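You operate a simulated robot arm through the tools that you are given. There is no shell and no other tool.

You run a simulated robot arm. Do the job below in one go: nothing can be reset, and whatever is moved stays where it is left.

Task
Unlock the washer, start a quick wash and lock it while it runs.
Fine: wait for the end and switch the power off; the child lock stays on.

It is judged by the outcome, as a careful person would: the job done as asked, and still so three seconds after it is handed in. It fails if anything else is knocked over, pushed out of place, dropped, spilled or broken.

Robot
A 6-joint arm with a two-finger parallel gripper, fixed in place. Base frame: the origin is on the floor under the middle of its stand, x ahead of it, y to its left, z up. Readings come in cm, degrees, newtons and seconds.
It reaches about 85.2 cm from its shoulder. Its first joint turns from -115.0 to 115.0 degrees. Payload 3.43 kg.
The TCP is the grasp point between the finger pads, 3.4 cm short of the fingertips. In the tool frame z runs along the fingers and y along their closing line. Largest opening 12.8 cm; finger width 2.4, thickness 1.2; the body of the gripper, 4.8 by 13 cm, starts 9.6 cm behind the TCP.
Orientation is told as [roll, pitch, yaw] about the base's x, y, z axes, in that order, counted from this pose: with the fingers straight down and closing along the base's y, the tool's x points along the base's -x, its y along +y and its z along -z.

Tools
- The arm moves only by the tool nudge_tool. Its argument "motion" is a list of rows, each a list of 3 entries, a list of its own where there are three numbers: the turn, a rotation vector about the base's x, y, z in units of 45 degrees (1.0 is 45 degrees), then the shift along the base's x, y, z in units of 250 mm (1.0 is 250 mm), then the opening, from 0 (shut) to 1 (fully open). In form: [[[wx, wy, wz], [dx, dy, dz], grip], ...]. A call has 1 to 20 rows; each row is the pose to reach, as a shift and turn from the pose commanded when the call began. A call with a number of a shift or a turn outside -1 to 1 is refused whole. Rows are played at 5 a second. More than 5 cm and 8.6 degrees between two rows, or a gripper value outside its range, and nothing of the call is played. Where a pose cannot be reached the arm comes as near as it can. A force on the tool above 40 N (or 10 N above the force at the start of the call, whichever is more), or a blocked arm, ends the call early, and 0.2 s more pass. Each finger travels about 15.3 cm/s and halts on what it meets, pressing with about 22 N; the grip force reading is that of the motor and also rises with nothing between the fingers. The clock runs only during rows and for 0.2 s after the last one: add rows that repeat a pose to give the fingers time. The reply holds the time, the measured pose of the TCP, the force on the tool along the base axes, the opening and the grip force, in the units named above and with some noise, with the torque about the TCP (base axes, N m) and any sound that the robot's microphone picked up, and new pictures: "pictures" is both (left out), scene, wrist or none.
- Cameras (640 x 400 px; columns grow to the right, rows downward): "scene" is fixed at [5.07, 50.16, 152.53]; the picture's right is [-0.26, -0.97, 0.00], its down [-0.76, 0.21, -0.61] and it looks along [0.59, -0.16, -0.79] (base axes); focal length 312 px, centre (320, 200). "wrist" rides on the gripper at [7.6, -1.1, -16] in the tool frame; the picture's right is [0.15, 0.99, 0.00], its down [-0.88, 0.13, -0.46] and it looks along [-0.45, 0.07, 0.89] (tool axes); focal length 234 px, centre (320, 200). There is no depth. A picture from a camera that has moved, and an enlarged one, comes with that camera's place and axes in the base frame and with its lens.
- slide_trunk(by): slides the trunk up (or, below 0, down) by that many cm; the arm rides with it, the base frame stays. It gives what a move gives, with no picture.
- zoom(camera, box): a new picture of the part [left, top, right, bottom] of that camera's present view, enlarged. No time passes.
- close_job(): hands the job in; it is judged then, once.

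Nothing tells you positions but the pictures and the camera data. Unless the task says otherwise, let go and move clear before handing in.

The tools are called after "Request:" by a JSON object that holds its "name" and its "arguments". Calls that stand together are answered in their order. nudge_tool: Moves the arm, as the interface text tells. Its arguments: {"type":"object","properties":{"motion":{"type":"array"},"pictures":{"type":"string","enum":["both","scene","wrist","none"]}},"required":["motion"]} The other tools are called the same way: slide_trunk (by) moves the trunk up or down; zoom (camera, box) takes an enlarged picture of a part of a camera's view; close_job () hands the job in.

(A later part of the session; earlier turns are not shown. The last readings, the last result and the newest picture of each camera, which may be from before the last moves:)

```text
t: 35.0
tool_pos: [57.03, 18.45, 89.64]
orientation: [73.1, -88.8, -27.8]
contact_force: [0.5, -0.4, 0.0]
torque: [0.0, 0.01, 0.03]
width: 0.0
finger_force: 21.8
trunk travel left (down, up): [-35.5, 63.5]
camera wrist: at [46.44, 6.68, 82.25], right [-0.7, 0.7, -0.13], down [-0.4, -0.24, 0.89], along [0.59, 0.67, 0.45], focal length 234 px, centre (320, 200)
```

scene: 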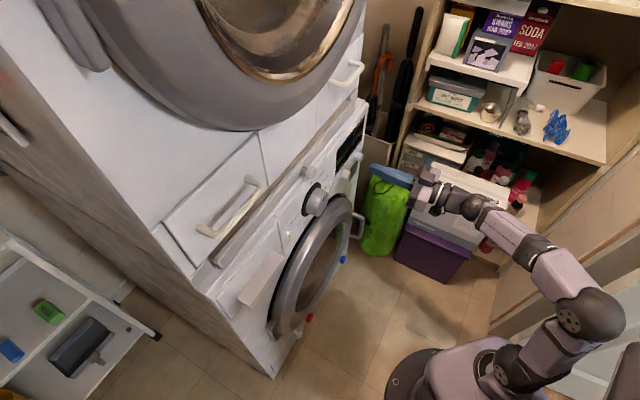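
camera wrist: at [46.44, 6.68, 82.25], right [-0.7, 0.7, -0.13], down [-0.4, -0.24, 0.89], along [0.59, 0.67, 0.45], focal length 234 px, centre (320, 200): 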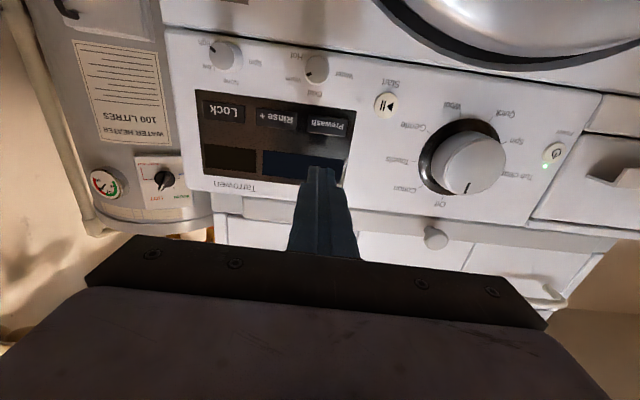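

The forearm now comes from below. I'll go to the dial stand-off again with the fingers open.

Request:
{"name": "nudge_tool", "arguments": {"motion": [[[0, 0, 0], [-0.06, 0.08, 0], 0], [[0, 0, 0], [-0.13, 0.17, -0.01], 0], [[0, 0, 0], [-0.2, 0.26, -0.02], 0], [[0, 0, 0], [-0.26, 0.35, -0.03], 0.4], [[0, 0, 0], [-0.31, 0.44, -0.04], 0.8], [[0, 0, 0], [-0.35, 0.52, -0.046], 0.8], [[0, 0, 0], [-0.388, 0.594, -0.046], 0.8], [[0, 0, 0], [-0.388, 0.594, -0.046], 0.8]]}}

```text
t: 36.8
tool_pos: [47.12, 33.47, 88.47]
orientation: [72.2, -88.9, -26.9]
contact_force: [-0.3, 0.2, 0.9]
torque: [0.04, -0.02, -0.02]
width: 10.24
finger_force: 0.1
trunk travel left (down, up): [-35.5, 63.5]
camera wrist: at [36.68, 21.58, 81.06], right [-0.7, 0.7, -0.13], down [-0.4, -0.24, 0.89], along [0.59, 0.67, 0.45], focal length 234 px, centre (320, 200)
```

scene: 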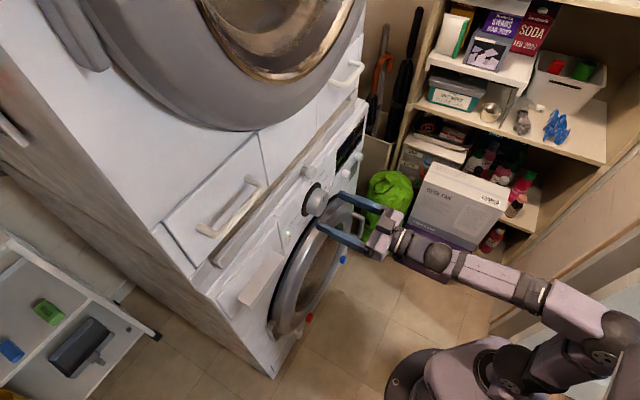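
wrist: 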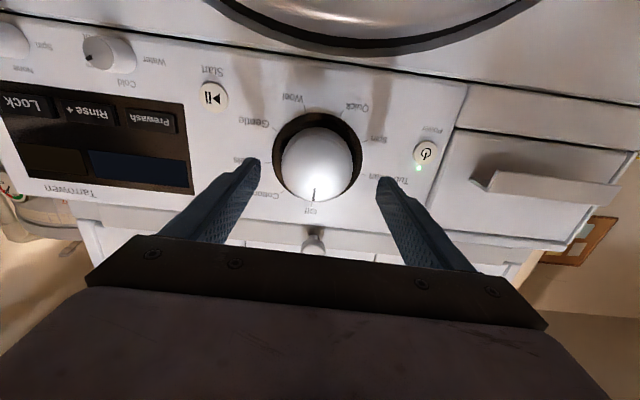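

That pose was fully reached. Now I'll test the −50° pre-roll at this stand-off.

Request:
{"name": "nudge_tool", "arguments": {"motion": [[[-0.11, -0.11, 0], [0, 0, 0], 0.8], [[-0.22, -0.22, 0], [0, 0, 0], 0.8], [[-0.33, -0.33, 0], [0, 0, 0], 0.8], [[-0.44, -0.44, 0], [0, 0, 0], 0.8], [[-0.55, -0.55, 0], [0, 0, 0], 0.8], [[-0.66, -0.66, 0], [0, 0, 0], 0.8], [[-0.7857, -0.7857, 0], [0, 0, 0], 0.8], [[-0.7857, -0.7857, 0], [0, 0, 0], 0.8]]}}

```text
t: 38.6
tool_pos: [48.55, 30.79, 92.71]
orientation: [-87.5, -41.3, 134.3]
contact_force: [-1.9, -0.7, 0.2]
torque: [-0.01, 0.0, 0.02]
width: 10.23
finger_force: 0.1
out of reach, approached as far as the arm can: row 4, 5, 6, 7, 8
trunk travel left (down, up): [-35.5, 63.5]
camera wrist: at [41.88, 14.91, 89.14], right [-0.41, 0.36, -0.84], down [-0.84, 0.21, 0.5], along [0.35, 0.91, 0.22], focal length 234 px, centre (320, 200)
```

scene: 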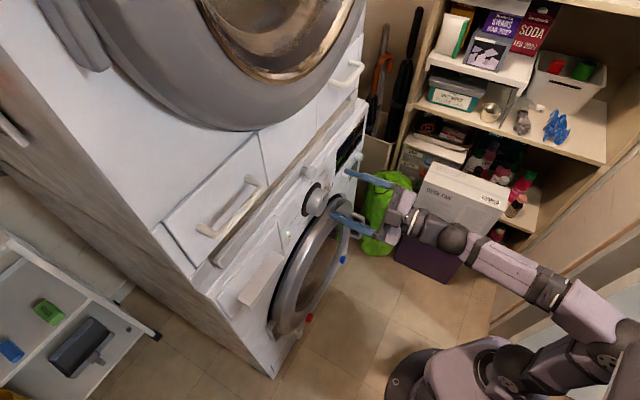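
wrist: 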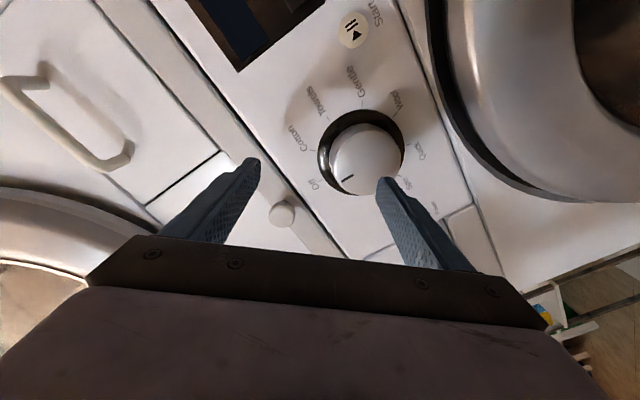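

Roll is limited to about −25° on that side. I'll return to level at the stand-off, then explore how far I can roll positive.

Request:
{"name": "nudge_tool", "arguments": {"motion": [[[0.11, 0.11, 0], [-0.01, 0.015, -0.02], 0.8], [[0.22, 0.22, 0], [-0.02, 0.03, -0.05], 0.8], [[0.33, 0.33, 0], [-0.03, 0.05, -0.08], 0.8], [[0.44, 0.44, 0], [-0.04, 0.07, -0.11], 0.8], [[0.55, 0.55, 0], [-0.05, 0.09, -0.14], 0.8], [[0.66, 0.66, 0], [-0.057, 0.107, -0.17], 0.8], [[0.764, 0.764, 0], [-0.057, 0.107, -0.17], 0.8], [[0.764, 0.764, 0], [-0.057, 0.107, -0.17], 0.8]], "pictures": "none"}}

Request:
{"name": "nudge_tool", "arguments": {"motion": [[[0.11, 0.11, 0], [0, 0, 0], 0.8], [[0.22, 0.22, 0], [0, 0, 0], 0.8], [[0.33, 0.33, 0], [0, 0, 0], 0.8], [[0.44, 0.44, 0], [0, 0, 0], 0.8], [[0.55, 0.55, 0], [0, 0, 0], 0.8], [[0.66, 0.66, 0], [0, 0, 0], 0.8], [[0.77, 0.77, 0], [0, 0, 0], 0.8], [[0.88, 0.88, 0], [0, 0, 0], 0.8], [[0.98, 0.98, 0], [0, 0, 0], 0.8], [[0.98, 0.98, 0], [0, 0, 0], 0.8]], "pictures": "wrist"}}

```text
t: 40.4
tool_pos: [47.01, 33.53, 88.35]
orientation: [-23.9, -89.7, 69.3]
contact_force: [0.3, 0.5, -1.2]
torque: [-0.02, 0.0, -0.03]
width: 10.23
finger_force: 0.0
out of reach, approached as far as the arm can: row 1
trunk travel left (down, up): [-35.5, 63.5]
```

```text
t: 42.6
tool_pos: [46.91, 33.77, 88.48]
orientation: [90.1, -27.8, -44.5]
contact_force: [-0.3, 0.4, 0.6]
torque: [0.02, -0.02, 0.01]
width: 10.24
finger_force: 0.0
trunk travel left (down, up): [-35.5, 63.5]
camera wrist: at [31.34, 26.68, 84.04], right [-0.42, 0.41, 0.81], down [0.19, -0.83, 0.53], along [0.89, 0.38, 0.27], focal length 234 px, centre (320, 200)
```

wrist: 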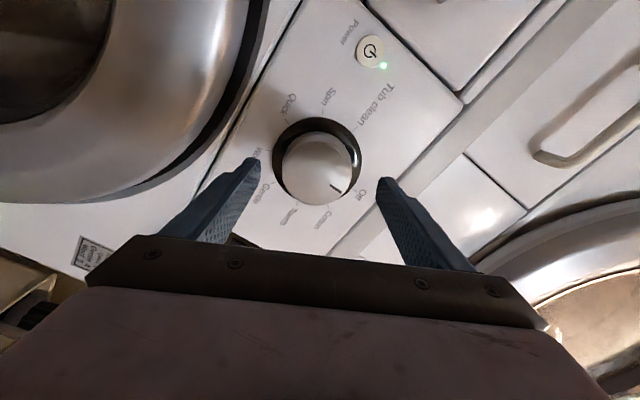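

Rolling to +62° works fine. I'll test further, up to about +112°.

Request:
{"name": "nudge_tool", "arguments": {"motion": [[[0.11, 0.11, 0], [0, 0, 0], 0.8], [[0.22, 0.22, 0], [0, 0, 0], 0.8], [[0.33, 0.33, 0], [0, 0, 0], 0.8], [[0.44, 0.44, 0], [0, 0, 0], 0.8], [[0.55, 0.55, 0], [0, 0, 0], 0.8], [[0.66, 0.66, 0], [0, 0, 0], 0.8], [[0.77, 0.77, 0], [0, 0, 0], 0.8], [[0.77, 0.77, 0], [0, 0, 0], 0.8]], "pictures": "wrist"}}

```text
t: 44.4
tool_pos: [46.94, 33.6, 88.36]
orientation: [90.3, 21.2, -44.6]
contact_force: [0.2, 0.4, -0.4]
torque: [-0.01, -0.03, -0.02]
width: 10.23
finger_force: 0.0
trunk travel left (down, up): [-35.5, 63.5]
camera wrist: at [30.36, 27.54, 90.15], right [0.15, -0.16, 0.98], down [0.3, -0.93, -0.2], along [0.94, 0.32, -0.1], focal length 234 px, centre (320, 200)
```

wrist: 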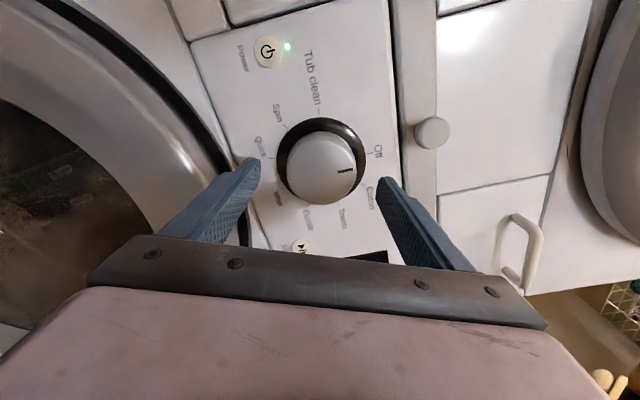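

Still free at +111°. I'll test another 60°, since a wide range could allow the turn in a single stroke.

Request:
{"name": "nudge_tool", "arguments": {"motion": [[[0.11, 0.11, 0], [0, 0, 0], 0.8], [[0.22, 0.22, 0], [0, 0, 0], 0.8], [[0.33, 0.33, 0], [0, 0, 0], 0.8], [[0.44, 0.44, 0], [0, 0, 0], 0.8], [[0.55, 0.55, 0], [0, 0, 0], 0.8], [[0.66, 0.66, 0], [0, 0, 0], 0.8], [[0.77, 0.77, 0], [0, 0, 0], 0.8], [[0.88, 0.88, 0], [0, 0, 0], 0.8], [[0.98, 0.98, 0], [0, 0, 0], 0.8], [[0.98, 0.98, 0], [0, 0, 0], 0.8]], "pictures": "wrist"}}

```text
t: 46.6
tool_pos: [46.83, 33.73, 88.57]
orientation: [93.4, 83.6, -41.7]
contact_force: [0.1, 0.6, 0.1]
torque: [-0.01, 0.01, 0.02]
width: 10.25
finger_force: 0.0
trunk travel left (down, up): [-35.5, 63.5]
camera wrist: at [34.19, 23.82, 95.98], right [0.68, -0.69, 0.26], down [-0.16, -0.48, -0.86], along [0.72, 0.55, -0.43], focal length 234 px, centre (320, 200)
```

wrist: 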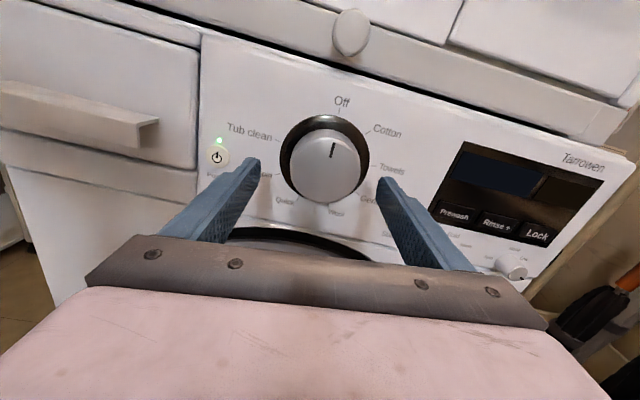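

Roll 174° is reached and the picture is now upright. I'll test 30° more, to about 204°.

Request:
{"name": "nudge_tool", "arguments": {"motion": [[[0.11, 0.11, 0], [0, 0, 0], 0.8], [[0.22, 0.22, 0], [0, 0, 0], 0.8], [[0.33, 0.33, 0], [0, 0, 0], 0.8], [[0.44, 0.44, 0], [0, 0, 0], 0.8], [[0.5, 0.5, 0], [0, 0, 0], 0.8], [[0.5, 0.5, 0], [0, 0, 0], 0.8]], "pictures": "wrist"}}

```text
t: 48.0
tool_pos: [47.04, 33.55, 88.41]
orientation: [-90.5, 64.6, 134.3]
contact_force: [-0.1, 1.0, -0.5]
torque: [0.03, -0.05, 0.0]
width: 10.22
finger_force: 0.1
trunk travel left (down, up): [-35.5, 63.5]
camera wrist: at [37.14, 20.81, 95.84], right [0.67, -0.68, -0.29], down [-0.5, -0.13, -0.85], along [0.54, 0.72, -0.43], focal length 234 px, centre (320, 200)
```

wrist: 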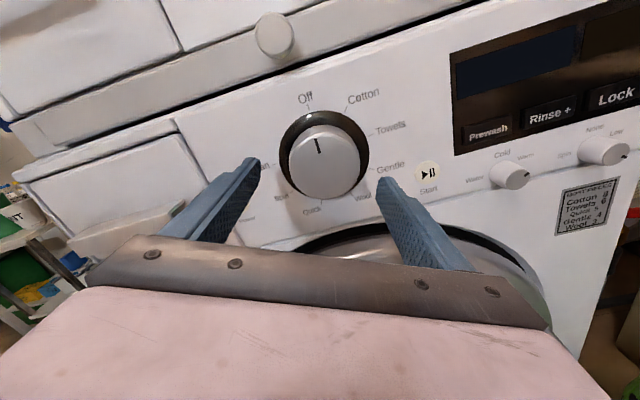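

The roll range covers at least −20° to 205°, so the dial can be turned in one stroke from roll 0 to 200. While the view is upright I'll zoom to double-check the dial centre.

Request:
{"name": "zoom", "arguments": {"camera": "wrist", "box": [240, 80, 440, 230]}}

```text
2.67 times, centred on (340, 155) of wrist
camera zoom: at [37.14, 20.81, 95.84], right [0.67, -0.68, -0.29], down [-0.5, -0.13, -0.85], along [0.54, 0.72, -0.43], focal length 624 px, centre (267, 320)
```

zoom: 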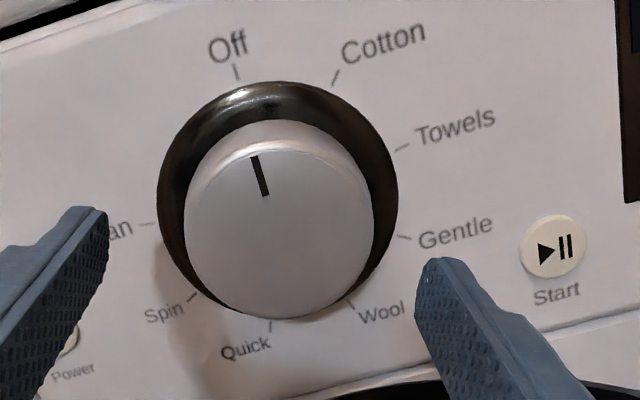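

The centre is confirmed (s≈9.9, z≈88.55) and the knob face is at n≈62.5, protruding about 2.9 cm. I'll unwind the gripper back to roll 0 at the stand-off.

Request:
{"name": "nudge_tool", "arguments": {"motion": [[[-0.12, -0.12, 0], [0, 0, 0], 0.8], [[-0.24, -0.24, 0], [0, 0, 0], 0.8], [[-0.36, -0.36, 0], [0, 0, 0], 0.8], [[-0.48, -0.48, 0], [0, 0, 0], 0.8], [[-0.6, -0.6, 0], [0, 0, 0], 0.8], [[-0.72, -0.72, 0], [0, 0, 0], 0.8], [[-0.84, -0.84, 0], [0, 0, 0], 0.8], [[-0.98, -0.98, 0], [0, 0, 0], 0.8]], "pictures": "none"}}

Request:
{"name": "nudge_tool", "arguments": {"motion": [[[-0.12, -0.12, 0], [0, 0, 0], 0.8], [[-0.24, -0.24, 0], [0, 0, 0], 0.8], [[-0.36, -0.36, 0], [0, 0, 0], 0.8], [[-0.48, -0.48, 0], [0, 0, 0], 0.8], [[-0.6, -0.6, 0], [0, 0, 0], 0.8], [[-0.72, -0.72, 0], [0, 0, 0], 0.8], [[-0.84, -0.84, 0], [0, 0, 0], 0.8], [[-0.98, -0.98, 0], [0, 0, 0], 0.8]], "pictures": "none"}}

Request:
{"name": "nudge_tool", "arguments": {"motion": [[[-0.12, -0.12, 0], [0, 0, 0], 0.8], [[-0.24, -0.24, 0], [0, 0, 0], 0.8], [[-0.36, -0.36, 0], [0, 0, 0], 0.8], [[-0.48, -0.48, 0], [0, 0, 0], 0.8], [[-0.6, -0.6, 0], [0, 0, 0], 0.8], [[-0.72, -0.72, 0], [0, 0, 0], 0.8], [[-0.84, -0.84, 0], [0, 0, 0], 0.8], [[-0.98, -0.98, 0], [0, 0, 0], 0.8]], "pictures": "none"}}

Request:
{"name": "nudge_tool", "arguments": {"motion": [[[-0.1, -0.1, 0], [0, 0, 0], 0.8], [[-0.2, -0.2, 0], [0, 0, 0], 0.8], [[-0.286, -0.286, 0], [0, 0, 0], 0.8], [[-0.286, -0.286, 0], [0, 0, 0], 0.8]], "pictures": "wrist"}}

```text
refused: row 8 steps farther than a row can; nothing moved
```

```text
refused: row 8 steps farther than a row can; nothing moved
```

```text
refused: row 8 steps farther than a row can; nothing moved
```

```text
t: 49.0
tool_pos: [46.99, 33.56, 88.5]
orientation: [-92.7, 83.0, 132.1]
contact_force: [0.0, 0.1, 0.2]
torque: [-0.04, 0.0, 0.01]
width: 10.21
finger_force: 0.0
trunk travel left (down, up): [-35.5, 63.5]
camera wrist: at [35.52, 22.56, 96.11], right [0.7, -0.71, 0.02], down [-0.3, -0.33, -0.89], along [0.64, 0.62, -0.45], focal length 234 px, centre (320, 200)
```

wrist: 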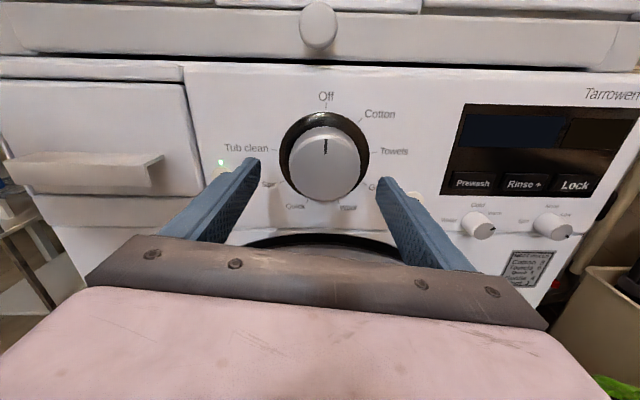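

The last steps were slightly too large, so those calls were refused; only the final small unwind ran, and the roll is now about 187°. I'll continue unwinding with even steps.

Request:
{"name": "nudge_tool", "arguments": {"motion": [[[-0.12, -0.12, 0], [0, 0, 0], 0.8], [[-0.24, -0.24, 0], [0, 0, 0], 0.8], [[-0.36, -0.36, 0], [0, 0, 0], 0.8], [[-0.48, -0.48, 0], [0, 0, 0], 0.8], [[-0.6, -0.6, 0], [0, 0, 0], 0.8], [[-0.72, -0.72, 0], [0, 0, 0], 0.8], [[-0.84, -0.84, 0], [0, 0, 0], 0.8], [[-0.96, -0.96, 0], [0, 0, 0], 0.8], [[-0.98, -0.98, 0], [0, 0, 0], 0.8]], "pictures": "none"}}

Request:
{"name": "nudge_tool", "arguments": {"motion": [[[-0.12, -0.12, 0], [0, 0, 0], 0.8], [[-0.24, -0.24, 0], [0, 0, 0], 0.8], [[-0.36, -0.36, 0], [0, 0, 0], 0.8], [[-0.48, -0.48, 0], [0, 0, 0], 0.8], [[-0.6, -0.6, 0], [0, 0, 0], 0.8], [[-0.72, -0.72, 0], [0, 0, 0], 0.8], [[-0.84, -0.84, 0], [0, 0, 0], 0.8], [[-0.96, -0.96, 0], [0, 0, 0], 0.8], [[-0.98, -0.98, 0], [0, 0, 0], 0.8]], "pictures": "none"}}

Request:
{"name": "nudge_tool", "arguments": {"motion": [[[-0.12, -0.12, 0], [0, 0, 0], 0.8], [[-0.24, -0.24, 0], [0, 0, 0], 0.8], [[-0.36, -0.36, 0], [0, 0, 0], 0.8], [[-0.48, -0.48, 0], [0, 0, 0], 0.8], [[-0.6, -0.6, 0], [0, 0, 0], 0.8], [[-0.72, -0.72, 0], [0, 0, 0], 0.8], [[-0.84, -0.84, 0], [0, 0, 0], 0.8], [[-0.96, -0.96, 0], [0, 0, 0], 0.8], [[-0.98, -0.98, 0], [0, 0, 0], 0.8]], "pictures": "wrist"}}

```text
t: 51.0
tool_pos: [46.96, 33.49, 88.55]
orientation: [90.4, 34.7, -44.7]
contact_force: [-0.2, -0.6, 0.4]
torque: [0.0, 0.0, -0.02]
width: 10.23
finger_force: 0.1
trunk travel left (down, up): [-35.5, 63.5]
```

```text
t: 53.0
tool_pos: [46.95, 33.52, 88.47]
orientation: [90.0, -27.7, -44.6]
contact_force: [-0.5, -0.2, 0.8]
torque: [-0.03, 0.01, 0.0]
width: 10.23
finger_force: 0.0
trunk travel left (down, up): [-35.5, 63.5]
```

```text
t: 55.0
tool_pos: [46.96, 33.58, 88.48]
orientation: [-15.0, -89.6, 60.1]
contact_force: [0.1, 1.0, -0.4]
torque: [0.03, -0.02, 0.01]
width: 10.23
finger_force: 0.0
trunk travel left (down, up): [-35.5, 63.5]
camera wrist: at [36.45, 21.54, 81.07], right [-0.7, 0.7, -0.15], down [-0.41, -0.23, 0.88], along [0.58, 0.68, 0.44], focal length 234 px, centre (320, 200)
```

wrist: 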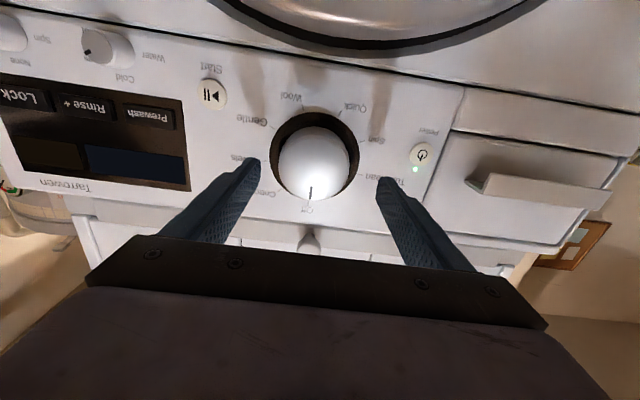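

I'm level at roll 0 and centred on the dial. I'll advance so the fingers straddle the knob, with the tips stopping about 0.6 cm short of the panel.

Request:
{"name": "nudge_tool", "arguments": {"motion": [[[0, 0, 0], [0.036, 0.01, 0], 0.8], [[0, 0, 0], [0.06, 0.035, 0.003], 0.8], [[0, 0, 0], [0.085, 0.06, 0.003], 0.8], [[0, 0, 0], [0.11, 0.085, 0.003], 0.8], [[0, 0, 0], [0.125, 0.1, 0.003], 0.8], [[0, 0, 0], [0.1383, 0.1134, 0.003], 0.8], [[0, 0, 0], [0.1383, 0.1134, 0.003], 0.8]]}}

```text
t: 56.6
tool_pos: [50.36, 36.57, 88.44]
orientation: [-1.3, -89.6, 46.6]
contact_force: [0.6, 0.4, 0.1]
torque: [-0.01, -0.01, 0.02]
width: 10.23
finger_force: 0.1
trunk travel left (down, up): [-35.5, 63.5]
camera wrist: at [39.92, 24.43, 81.07], right [-0.7, 0.7, -0.15], down [-0.41, -0.23, 0.88], along [0.58, 0.68, 0.45], focal length 234 px, centre (320, 200)
```

scene: 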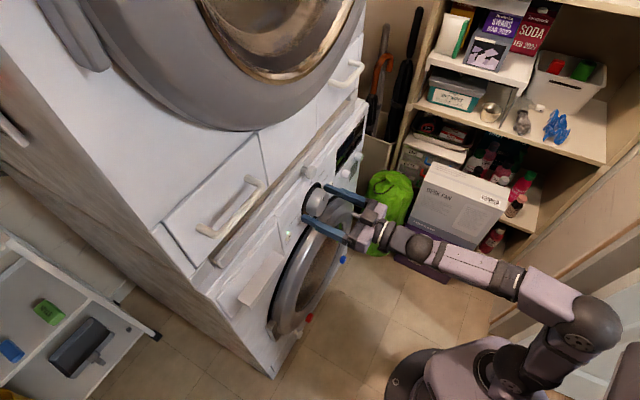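
wrist: 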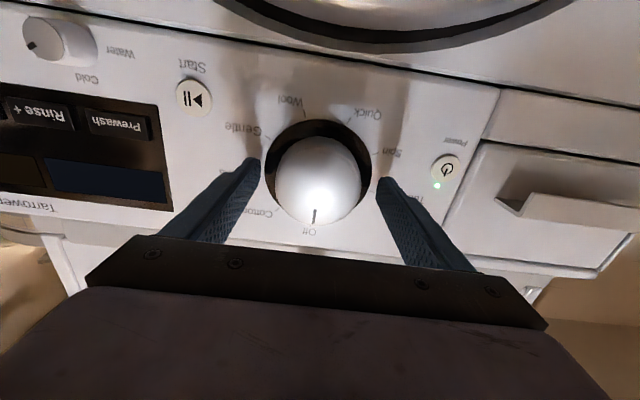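

The fingers are straddling the knob with no contact. I'll close them on it.

Request:
{"name": "nudge_tool", "arguments": {"motion": [[[0, 0, 0], [0, 0, 0], 0.6], [[0, 0, 0], [0, 0, 0], 0.5], [[0, 0, 0], [0, 0, 0], 0.4], [[0, 0, 0], [0, 0, 0], 0.4]]}}

Request:
{"name": "zoom", "arguments": {"camera": "scene", "box": [280, 150, 420, 260]}}

```text
t: 57.6
tool_pos: [50.46, 36.33, 88.47]
orientation: [13.3, -89.6, 31.9]
contact_force: [6.6, -4.0, 1.0]
torque: [-0.04, 0.06, -0.83]
width: 7.09
finger_force: 45.4
trunk travel left (down, up): [-35.5, 63.5]
camera wrist: at [39.98, 24.35, 81.06], right [-0.7, 0.7, -0.14], down [-0.41, -0.23, 0.88], along [0.58, 0.68, 0.44], focal length 234 px, centre (320, 200)
```

scene: 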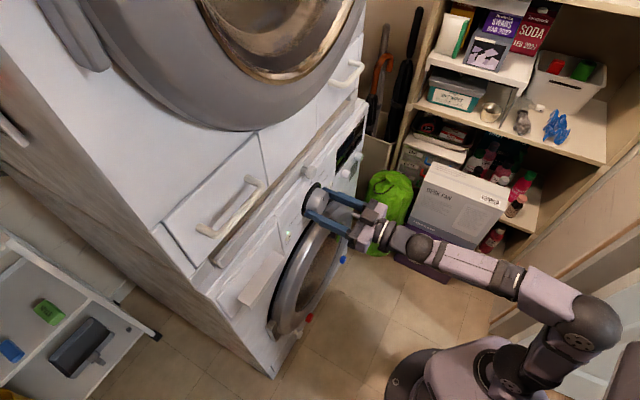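
wrist: 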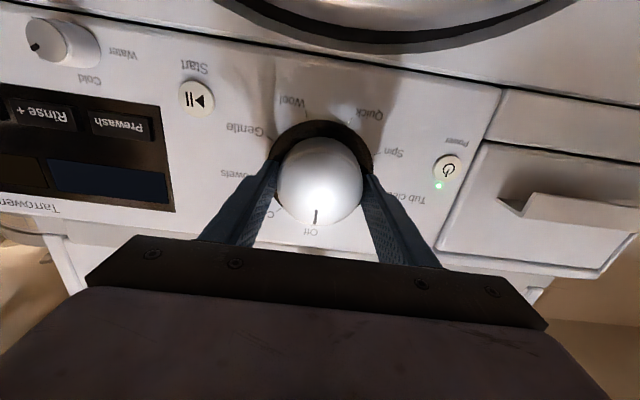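

```text
3.64 times, centred on (350, 205) of scene
camera zoom: at [5.07, 50.16, 152.53], right [-0.26, -0.97, 0.0], down [-0.76, 0.21, -0.61], along [0.59, -0.16, -0.79], focal length 1134 px, centre (211, 182)
```

zoom: 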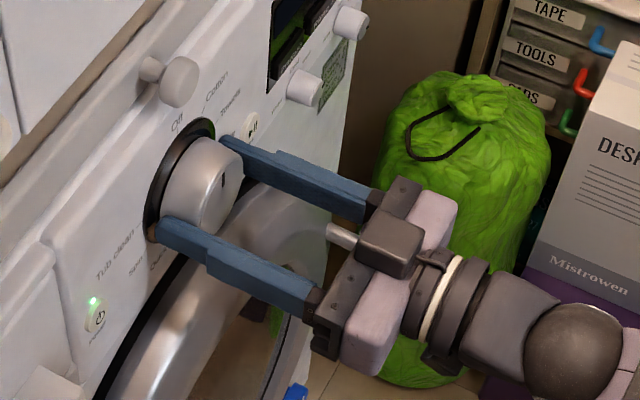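

The knob is gripped at 7.1 cm width with a slight side load, so the centre is a hair to the right and I'll shift about 1 mm. Now I'll turn clockwise 40° first to see that the knob follows.

Request:
{"name": "nudge_tool", "arguments": {"motion": [[[0, 0, 0], [0.003, -0.003, 0], 0.4], [[0.11, 0.11, 0], [0.003, -0.003, 0], 0.4], [[0.22, 0.22, 0], [0.003, -0.003, 0], 0.4], [[0.33, 0.33, 0], [0.003, -0.003, 0], 0.4], [[0.44, 0.44, 0], [0.003, -0.003, 0], 0.4], [[0.55, 0.55, 0], [0.003, -0.003, 0], 0.4], [[0.6285, 0.6285, 0], [0.003, -0.003, 0], 0.4]], "pictures": "wrist"}}

```text
t: 59.2
tool_pos: [50.39, 36.44, 88.46]
orientation: [89.6, -50.0, -44.2]
contact_force: [-11.9, -3.1, -9.3]
torque: [-0.44, 0.43, -0.13]
width: 7.14
finger_force: 44.6
trunk travel left (down, up): [-35.5, 63.5]
camera wrist: at [36.38, 27.92, 82.1], right [-0.61, 0.6, 0.52], down [0.02, -0.65, 0.76], along [0.8, 0.47, 0.38], focal length 234 px, centre (320, 200)
```

wrist: 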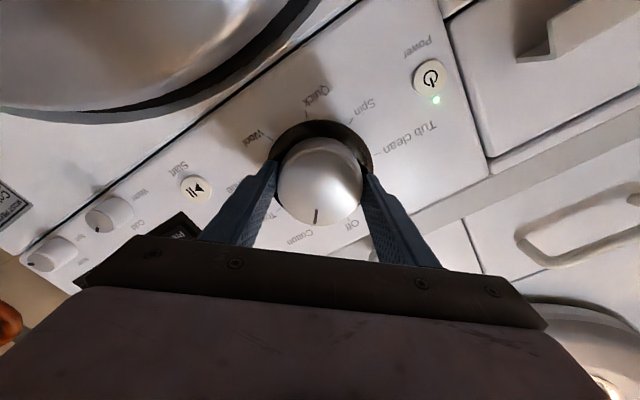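

The dial is following and its pointer is now at Cotton. There's a small side and axial load, so I'll ease off about 1 mm and continue turning.

Request:
{"name": "nudge_tool", "arguments": {"motion": [[[0, 0, 0], [-0.005, -0.001, -0.004], 0.4], [[0.11, 0.11, 0], [-0.005, -0.001, -0.004], 0.4], [[0.22, 0.22, 0], [-0.005, -0.001, -0.004], 0.4], [[0.33, 0.33, 0], [-0.005, -0.001, -0.004], 0.4], [[0.44, 0.44, 0], [-0.005, -0.001, -0.004], 0.4], [[0.55, 0.55, 0], [-0.005, -0.001, -0.004], 0.4], [[0.6285, 0.6285, 0], [-0.005, -0.001, -0.004], 0.4]], "pictures": "wrist"}}

```text
t: 60.8
tool_pos: [50.47, 36.36, 88.43]
orientation: [90.2, -9.9, -44.5]
contact_force: [0.9, 6.9, -1.1]
torque: [-0.58, 0.56, 0.38]
width: 7.11
finger_force: 44.9
trunk travel left (down, up): [-35.5, 63.5]
camera wrist: at [34.06, 30.26, 86.12], right [-0.23, 0.22, 0.95], down [0.28, -0.92, 0.28], along [0.93, 0.33, 0.15], focal length 234 px, centre (320, 200)
```

wrist: 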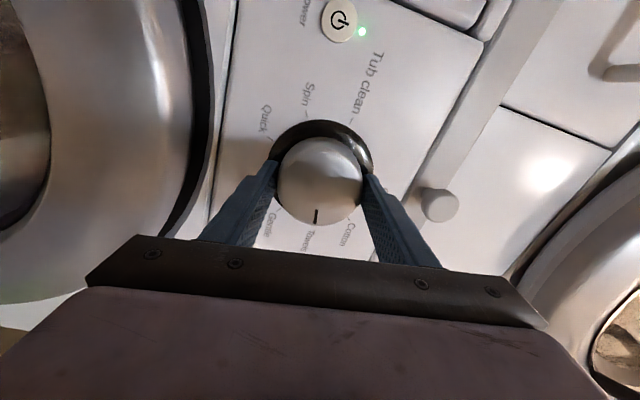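

Now at Towels (80°) with low forces. I'll continue another 60°.

Request:
{"name": "nudge_tool", "arguments": {"motion": [[[0.11, 0.11, 0], [0, 0, 0], 0.4], [[0.22, 0.22, 0], [0, 0, 0], 0.4], [[0.33, 0.33, 0], [0, 0, 0], 0.4], [[0.44, 0.44, 0], [0, 0, 0], 0.4], [[0.55, 0.55, 0], [0, 0, 0], 0.4], [[0.66, 0.66, 0], [0, 0, 0], 0.4], [[0.77, 0.77, 0], [0, 0, 0], 0.4], [[0.88, 0.88, 0], [0, 0, 0], 0.4], [[0.943, 0.943, 0], [0, 0, 0], 0.4]], "pictures": "wrist"}}

```text
t: 62.8
tool_pos: [50.43, 36.32, 88.5]
orientation: [90.9, 50.1, -44.3]
contact_force: [14.8, 14.5, 9.4]
torque: [0.15, -0.13, 0.21]
width: 7.12
finger_force: 45.0
trunk travel left (down, up): [-35.5, 63.5]
camera wrist: at [35.09, 29.2, 93.58], right [0.47, -0.47, 0.75], down [0.15, -0.79, -0.6], along [0.87, 0.39, -0.29], focal length 234 px, centre (320, 200)
```

wrist: 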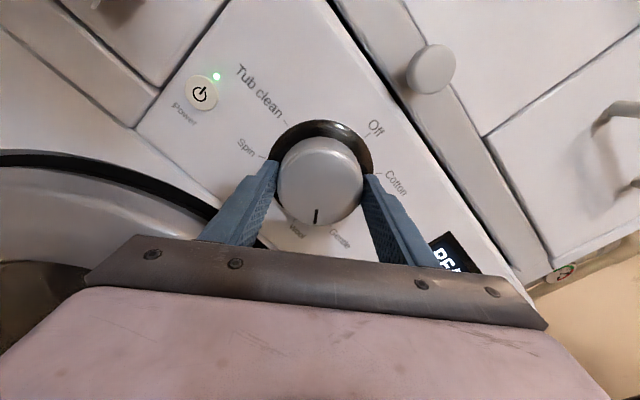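

At 140° now, and the display has lit up. The knob pulls the tool slightly inward, so I'll relax 1 mm that way and finish the turn to 200°.

Request:
{"name": "nudge_tool", "arguments": {"motion": [[[0, 0, 0], [0.003, 0.003, 0.002], 0.4], [[0, 0, 0], [0.005, 0.005, 0.003], 0.4], [[0.11, 0.11, 0], [0.005, 0.005, 0.003], 0.4], [[0.22, 0.22, 0], [0.005, 0.005, 0.003], 0.4], [[0.33, 0.33, 0], [0.005, 0.005, 0.003], 0.4], [[0.44, 0.44, 0], [0.005, 0.005, 0.003], 0.4], [[0.55, 0.55, 0], [0.005, 0.005, 0.003], 0.4], [[0.66, 0.66, 0], [0.005, 0.005, 0.003], 0.4], [[0.77, 0.77, 0], [0.005, 0.005, 0.003], 0.4], [[0.88, 0.88, 0], [0.005, 0.005, 0.003], 0.4], [[0.943, 0.943, 0], [0.005, 0.005, 0.003], 0.4]], "pictures": "wrist"}}

Request:
{"name": "zoom", "arguments": {"camera": "wrist", "box": [240, 60, 480, 260]}}

Request:
{"name": "zoom", "arguments": {"camera": "scene", "box": [280, 110, 420, 240]}}

```text
t: 65.2
tool_pos: [50.54, 36.3, 88.56]
orientation: [-90.7, 69.9, 134.0]
contact_force: [-1.0, -6.5, 4.4]
torque: [-0.76, 0.71, -0.13]
width: 7.14
finger_force: 44.9
trunk travel left (down, up): [-35.5, 63.5]
camera wrist: at [40.19, 24.12, 96.09], right [0.69, -0.7, -0.2], down [-0.45, -0.19, -0.87], along [0.57, 0.69, -0.44], focal length 234 px, centre (320, 200)
```

wrist: 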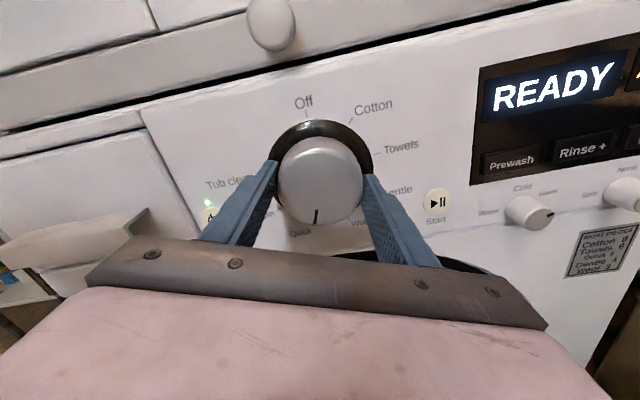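

```text
2.00 times, centred on (360, 160) of wrist
camera zoom: at [40.19, 24.12, 96.09], right [0.69, -0.7, -0.2], down [-0.45, -0.19, -0.87], along [0.57, 0.69, -0.44], focal length 468 px, centre (240, 280)
```

zoom: 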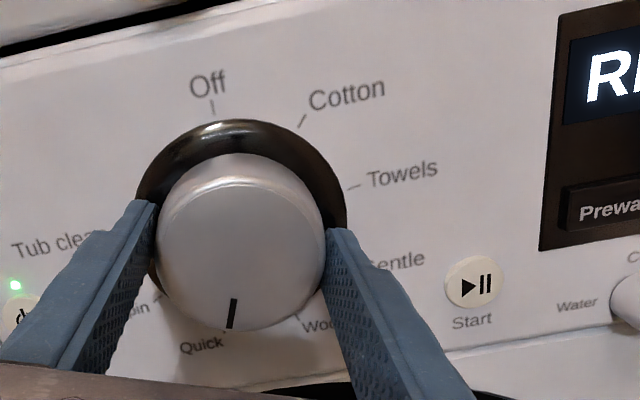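

```text
3.08 times, centred on (350, 175) of scene
camera zoom: at [5.07, 50.16, 152.53], right [-0.26, -0.97, 0.0], down [-0.76, 0.21, -0.61], along [0.59, -0.16, -0.79], focal length 959 px, centre (228, 277)
```

zoom: 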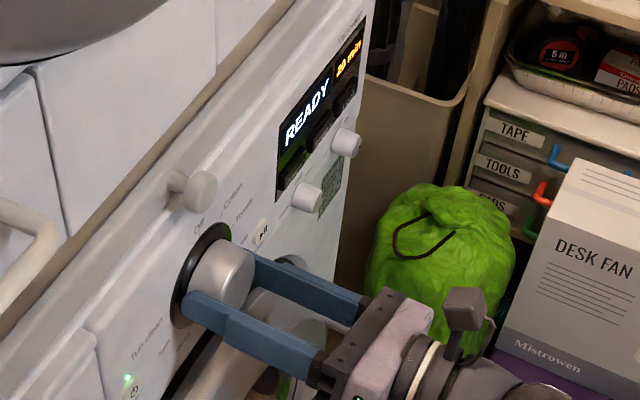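

READY is shown with a time in minutes, and the pointer sits at Quick. I'll open the fingers and back straight off, then verify.

Request:
{"name": "nudge_tool", "arguments": {"motion": [[[0, 0, 0], [0, 0, 0], 0.6], [[0, 0, 0], [0, 0, 0], 0.8], [[0, 0, 0], [0, 0, 0], 0.8], [[0, 0, 0], [-0.04, -0.04, 0], 0.8], [[0, 0, 0], [-0.08, -0.08, 0], 0.8], [[0, 0, 0], [-0.12, -0.12, 0], 0.8], [[0, 0, 0], [-0.12, -0.12, 0], 0.8]]}}

Request:
{"name": "zoom", "arguments": {"camera": "wrist", "box": [220, 60, 460, 230]}}

Request:
{"name": "zoom", "arguments": {"camera": "scene", "box": [320, 110, 380, 160]}}

```text
t: 66.8
tool_pos: [47.48, 33.63, 88.41]
orientation: [-90.8, 70.0, 134.0]
contact_force: [0.5, 0.1, 0.2]
torque: [-0.02, -0.01, 0.01]
width: 10.23
finger_force: 0.0
trunk travel left (down, up): [-35.5, 63.5]
camera wrist: at [37.13, 21.31, 95.94], right [0.69, -0.7, -0.2], down [-0.45, -0.19, -0.87], along [0.57, 0.69, -0.44], focal length 234 px, centre (320, 200)
```

scene: 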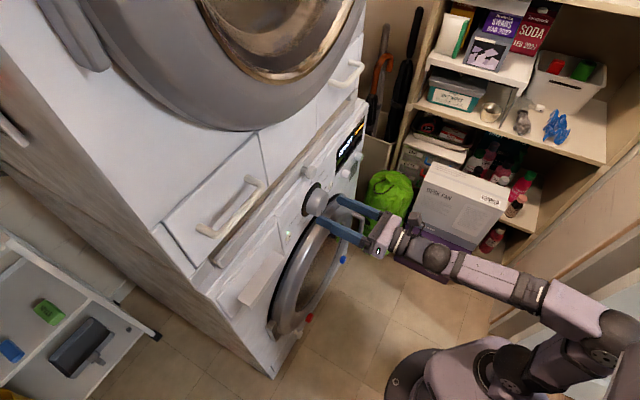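
wrist: 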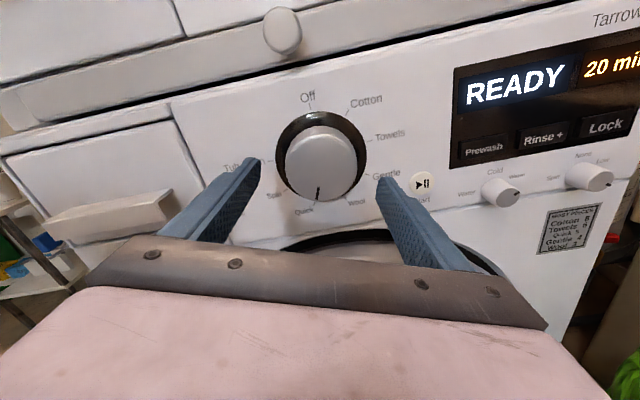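

```text
2.35 times, centred on (340, 145) of wrist
camera zoom: at [37.13, 21.31, 95.94], right [0.69, -0.7, -0.2], down [-0.45, -0.19, -0.87], along [0.57, 0.69, -0.44], focal length 551 px, centre (273, 329)
```

zoom: 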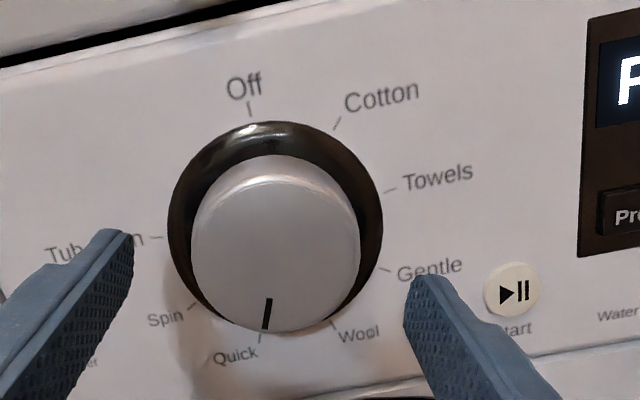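

```text
8.00 times, centred on (350, 135) of scene
camera zoom: at [5.07, 50.16, 152.53], right [-0.26, -0.97, 0.0], down [-0.76, 0.21, -0.61], along [0.59, -0.16, -0.79], focal length 2494 px, centre (80, 720)
```

zoom: 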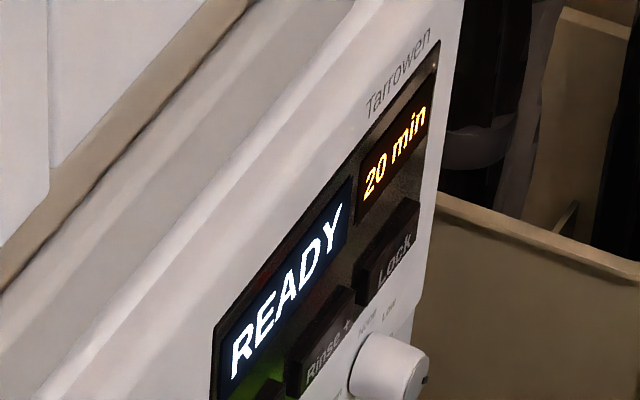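

Quick is selected: READY, 20 min. Now Start, at about s=20.2, z=83.85 by both estimates. I'll back off, shut and level the gripper, and line up in front of it.

Request:
{"name": "nudge_tool", "arguments": {"motion": [[[-0.08, -0.08, 0], [-0.03, -0.05, -0.02], 0.4], [[-0.16, -0.16, 0], [0.04, -0.11, -0.06], 0], [[-0.24, -0.24, 0], [0.12, -0.17, -0.1], 0], [[-0.314, -0.314, 0], [0.2, -0.24, -0.15], 0], [[-0.314, -0.314, 0], [0.284, -0.304, -0.182], 0], [[-0.314, -0.314, 0], [0.284, -0.304, -0.182], 0], [[-0.314, -0.314, 0], [0.32, -0.268, -0.182], 0], [[-0.314, -0.314, 0], [0.345, -0.244, -0.182], 0], [[-0.314, -0.314, 0], [0.345, -0.244, -0.182], 0]]}}

Request:
{"name": "zoom", "arguments": {"camera": "wrist", "box": [220, 120, 420, 260]}}

Request:
{"name": "zoom", "arguments": {"camera": "scene", "box": [300, 140, 400, 240]}}

```text
t: 68.8
tool_pos: [56.22, 27.34, 84.03]
orientation: [-177.3, 89.7, 47.4]
contact_force: [-0.3, -0.4, -0.4]
torque: [0.01, -0.01, 0.02]
width: 0.0
finger_force: 22.6
trunk travel left (down, up): [-35.5, 63.5]
camera wrist: at [44.01, 17.02, 91.53], right [0.7, -0.7, 0.15], down [-0.23, -0.41, -0.88], along [0.68, 0.58, -0.45], focal length 234 px, centre (320, 200)
```

scene: 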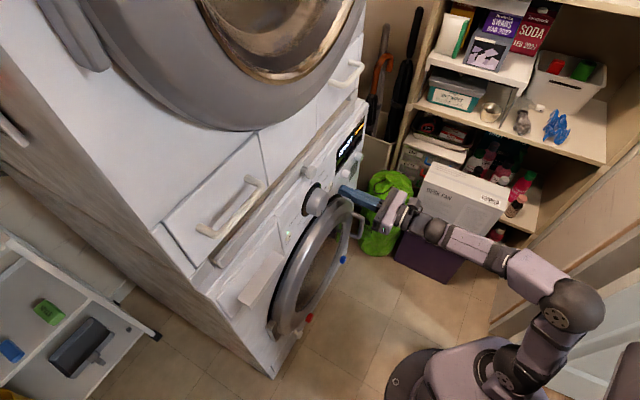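
wrist: 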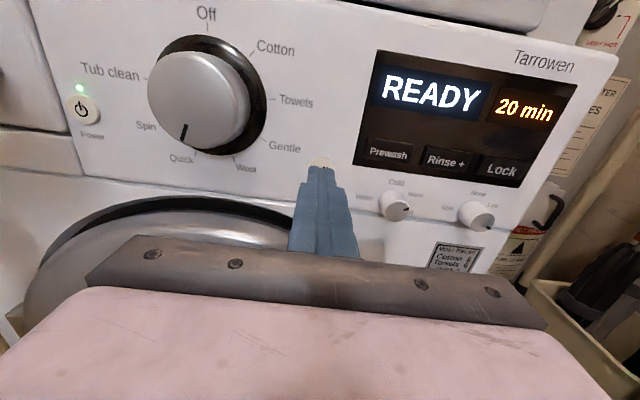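

```text
2.86 times, centred on (320, 190) of wrist
camera zoom: at [44.01, 17.02, 91.53], right [0.7, -0.7, 0.15], down [-0.23, -0.41, -0.88], along [0.68, 0.58, -0.45], focal length 669 px, centre (320, 229)
```

zoom: 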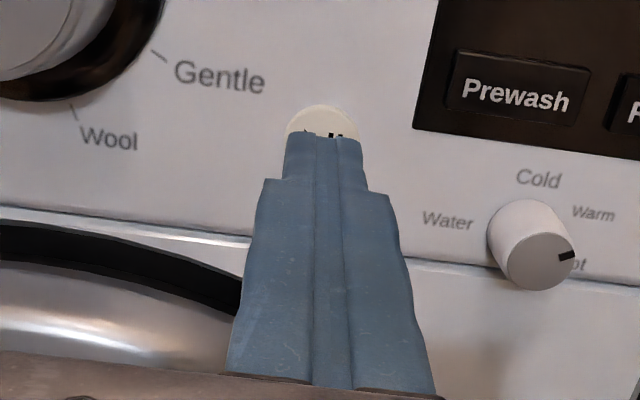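

```text
4.00 times, centred on (350, 190) of scene
camera zoom: at [5.07, 50.16, 152.53], right [-0.26, -0.97, 0.0], down [-0.76, 0.21, -0.61], along [0.59, -0.16, -0.79], focal length 1247 px, centre (200, 240)
```

zoom: 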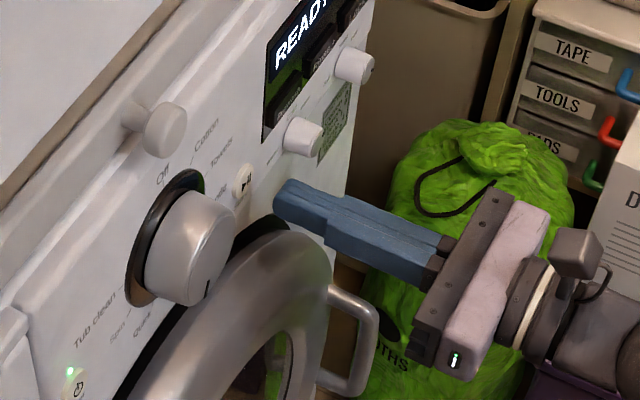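

The fingertips are lined up with Start, about 2.5 cm away. I'll ease in.

Request:
{"name": "nudge_tool", "arguments": {"motion": [[[0, 0, 0], [0.004, 0.016, -0.006], 0], [[0, 0, 0], [0.016, 0.028, -0.006], 0], [[0, 0, 0], [0.028, 0.04, -0.006], 0], [[0, 0, 0], [0.04, 0.052, -0.006], 0], [[0, 0, 0], [0.051, 0.062, -0.006], 0], [[0, 0, 0], [0.051, 0.062, -0.006], 0]], "pictures": "wrist"}}

Request:
{"name": "zoom", "arguments": {"camera": "wrist", "box": [260, 110, 380, 200]}}

Request:
{"name": "zoom", "arguments": {"camera": "scene", "box": [320, 150, 380, 200]}}

```text
t: 70.2
tool_pos: [57.32, 28.79, 83.86]
orientation: [-176.9, 89.6, 47.8]
contact_force: [0.5, 0.4, 0.3]
torque: [0.03, 0.01, -0.01]
width: 0.0
finger_force: 21.9
trunk travel left (down, up): [-35.5, 63.5]
camera wrist: at [45.19, 18.5, 91.45], right [0.7, -0.7, 0.15], down [-0.23, -0.41, -0.88], along [0.68, 0.58, -0.45], focal length 234 px, centre (320, 200)
```

wrist: 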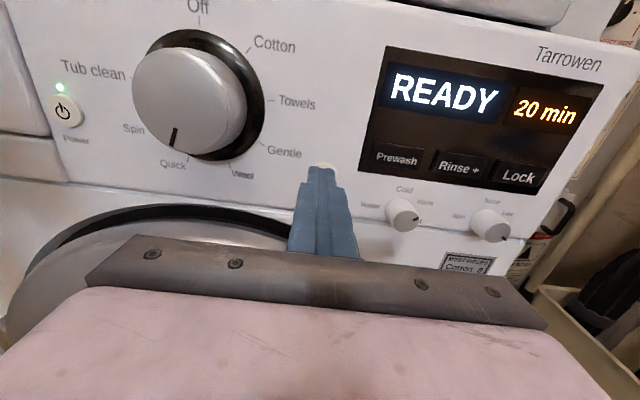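

```text
4.44 times, centred on (320, 155) of wrist
camera zoom: at [45.19, 18.5, 91.45], right [0.7, -0.7, 0.15], down [-0.23, -0.41, -0.88], along [0.68, 0.58, -0.45], focal length 1041 px, centre (320, 400)
```

zoom: 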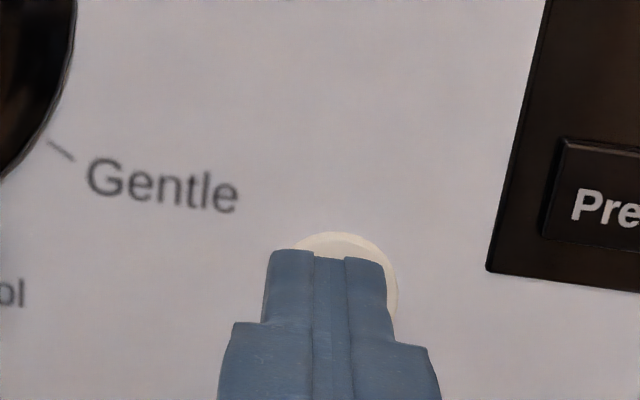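

```text
8.00 times, centred on (350, 175) of scene
camera zoom: at [5.07, 50.16, 152.53], right [-0.26, -0.97, 0.0], down [-0.76, 0.21, -0.61], along [0.59, -0.16, -0.79], focal length 2494 px, centre (80, 400)
```

zoom: 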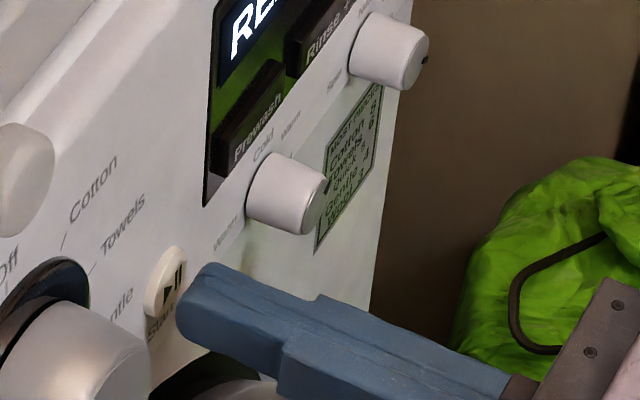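

In the close view the Start button centre is about 0.5 cm to the right of and 0.3 cm above the fingertips. I'll correct that before pressing.

Request:
{"name": "nudge_tool", "arguments": {"motion": [[[0, 0, 0], [0.007, -0.007, 0.006], 0], [[0, 0, 0], [0.0142, -0.0142, 0.012], 0], [[0, 0, 0], [0.0142, -0.0142, 0.012], 0]], "pictures": "none"}}

Request:
{"name": "zoom", "arguments": {"camera": "wrist", "box": [260, 110, 380, 200]}}

Request:
{"name": "zoom", "arguments": {"camera": "scene", "box": [320, 150, 380, 200]}}

```text
t: 71.0
tool_pos: [57.72, 28.41, 84.11]
orientation: [-178.9, 89.6, 45.9]
contact_force: [-0.6, 0.7, -0.3]
torque: [0.0, -0.03, 0.04]
width: 0.02
finger_force: 22.1
trunk travel left (down, up): [-35.5, 63.5]
```

```text
4.44 times, centred on (320, 155) of wrist
camera zoom: at [45.63, 18.07, 91.68], right [0.7, -0.7, 0.15], down [-0.23, -0.41, -0.88], along [0.68, 0.58, -0.45], focal length 1041 px, centre (320, 400)
```

zoom: 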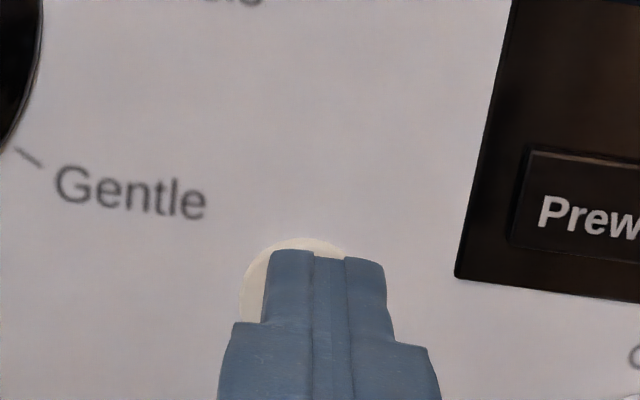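

```text
8.00 times, centred on (350, 175) of scene
camera zoom: at [5.07, 50.16, 152.53], right [-0.26, -0.97, 0.0], down [-0.76, 0.21, -0.61], along [0.59, -0.16, -0.79], focal length 2494 px, centre (80, 400)
```

zoom: 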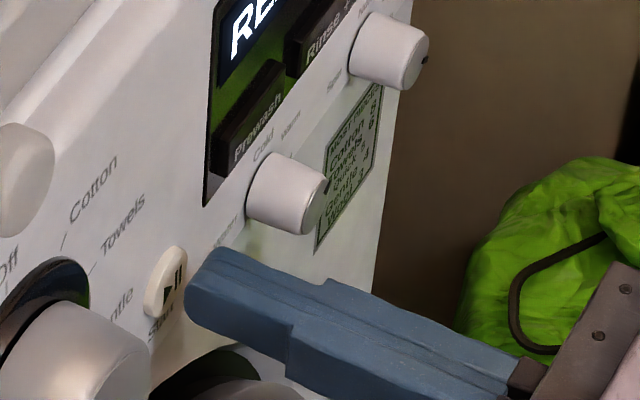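

The visible arc misled me: the Start button is about 2.5 cm across and its centre is about 0.3 cm back to the left. I'll shift that way and then press in 1 mm steps.

Request:
{"name": "nudge_tool", "arguments": {"motion": [[[0, 0, 0], [-0.008, 0.008, 0], 0], [[0, 0, 0], [-0.005, 0.011, 0], 0], [[0, 0, 0], [-0.002, 0.014, 0], 0], [[0, 0, 0], [0.001, 0.017, 0], 0], [[0, 0, 0], [0.004, 0.02, 0], 0]], "pictures": "wrist"}}

Request:
{"name": "zoom", "arguments": {"camera": "wrist", "box": [260, 110, 380, 200]}}

```text
t: 72.2
tool_pos: [57.99, 28.96, 83.93]
orientation: [-174.6, 89.6, 50.2]
contact_force: [0.6, 0.3, 0.0]
torque: [0.02, 0.03, -0.03]
width: 0.0
finger_force: 21.9
trunk travel left (down, up): [-35.5, 63.5]
camera wrist: at [45.74, 18.61, 91.63], right [0.7, -0.7, 0.15], down [-0.23, -0.41, -0.88], along [0.68, 0.58, -0.45], focal length 234 px, centre (320, 200)
```

wrist: 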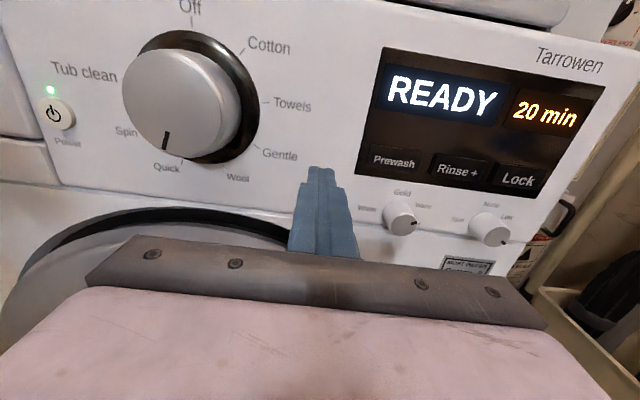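

```text
4.44 times, centred on (320, 155) of wrist
camera zoom: at [45.74, 18.61, 91.63], right [0.7, -0.7, 0.15], down [-0.23, -0.41, -0.88], along [0.68, 0.58, -0.45], focal length 1041 px, centre (320, 400)
```

zoom: 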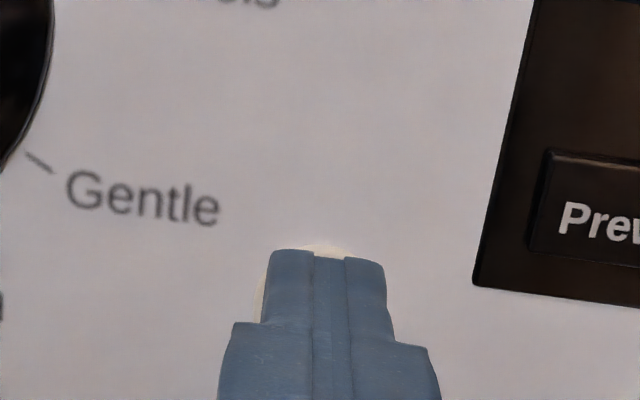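

The fingertips cover the Start button now. I'll continue pressing in 1 mm steps.

Request:
{"name": "nudge_tool", "arguments": {"motion": [[[0, 0, 0], [0.003, 0.003, 0], 0], [[0, 0, 0], [0.006, 0.006, 0], 0], [[0, 0, 0], [0.009, 0.009, 0], 0], [[0, 0, 0], [0.012, 0.012, 0], 0]], "pictures": "wrist"}}

```text
t: 73.2
tool_pos: [58.15, 29.35, 84.07]
orientation: [-176.7, 89.7, 48.0]
contact_force: [-0.9, -0.3, -0.1]
torque: [-0.02, 0.01, 0.0]
width: 0.01
finger_force: 22.4
trunk travel left (down, up): [-35.5, 63.5]
heard: click
camera wrist: at [46.06, 18.97, 91.7], right [0.7, -0.7, 0.15], down [-0.23, -0.41, -0.88], along [0.68, 0.58, -0.45], focal length 234 px, centre (320, 200)
```

wrist: 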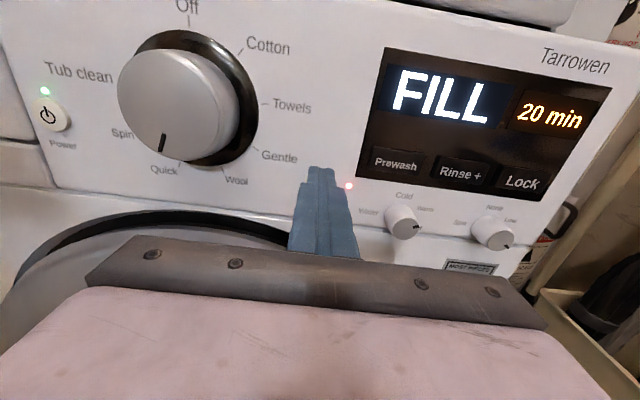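

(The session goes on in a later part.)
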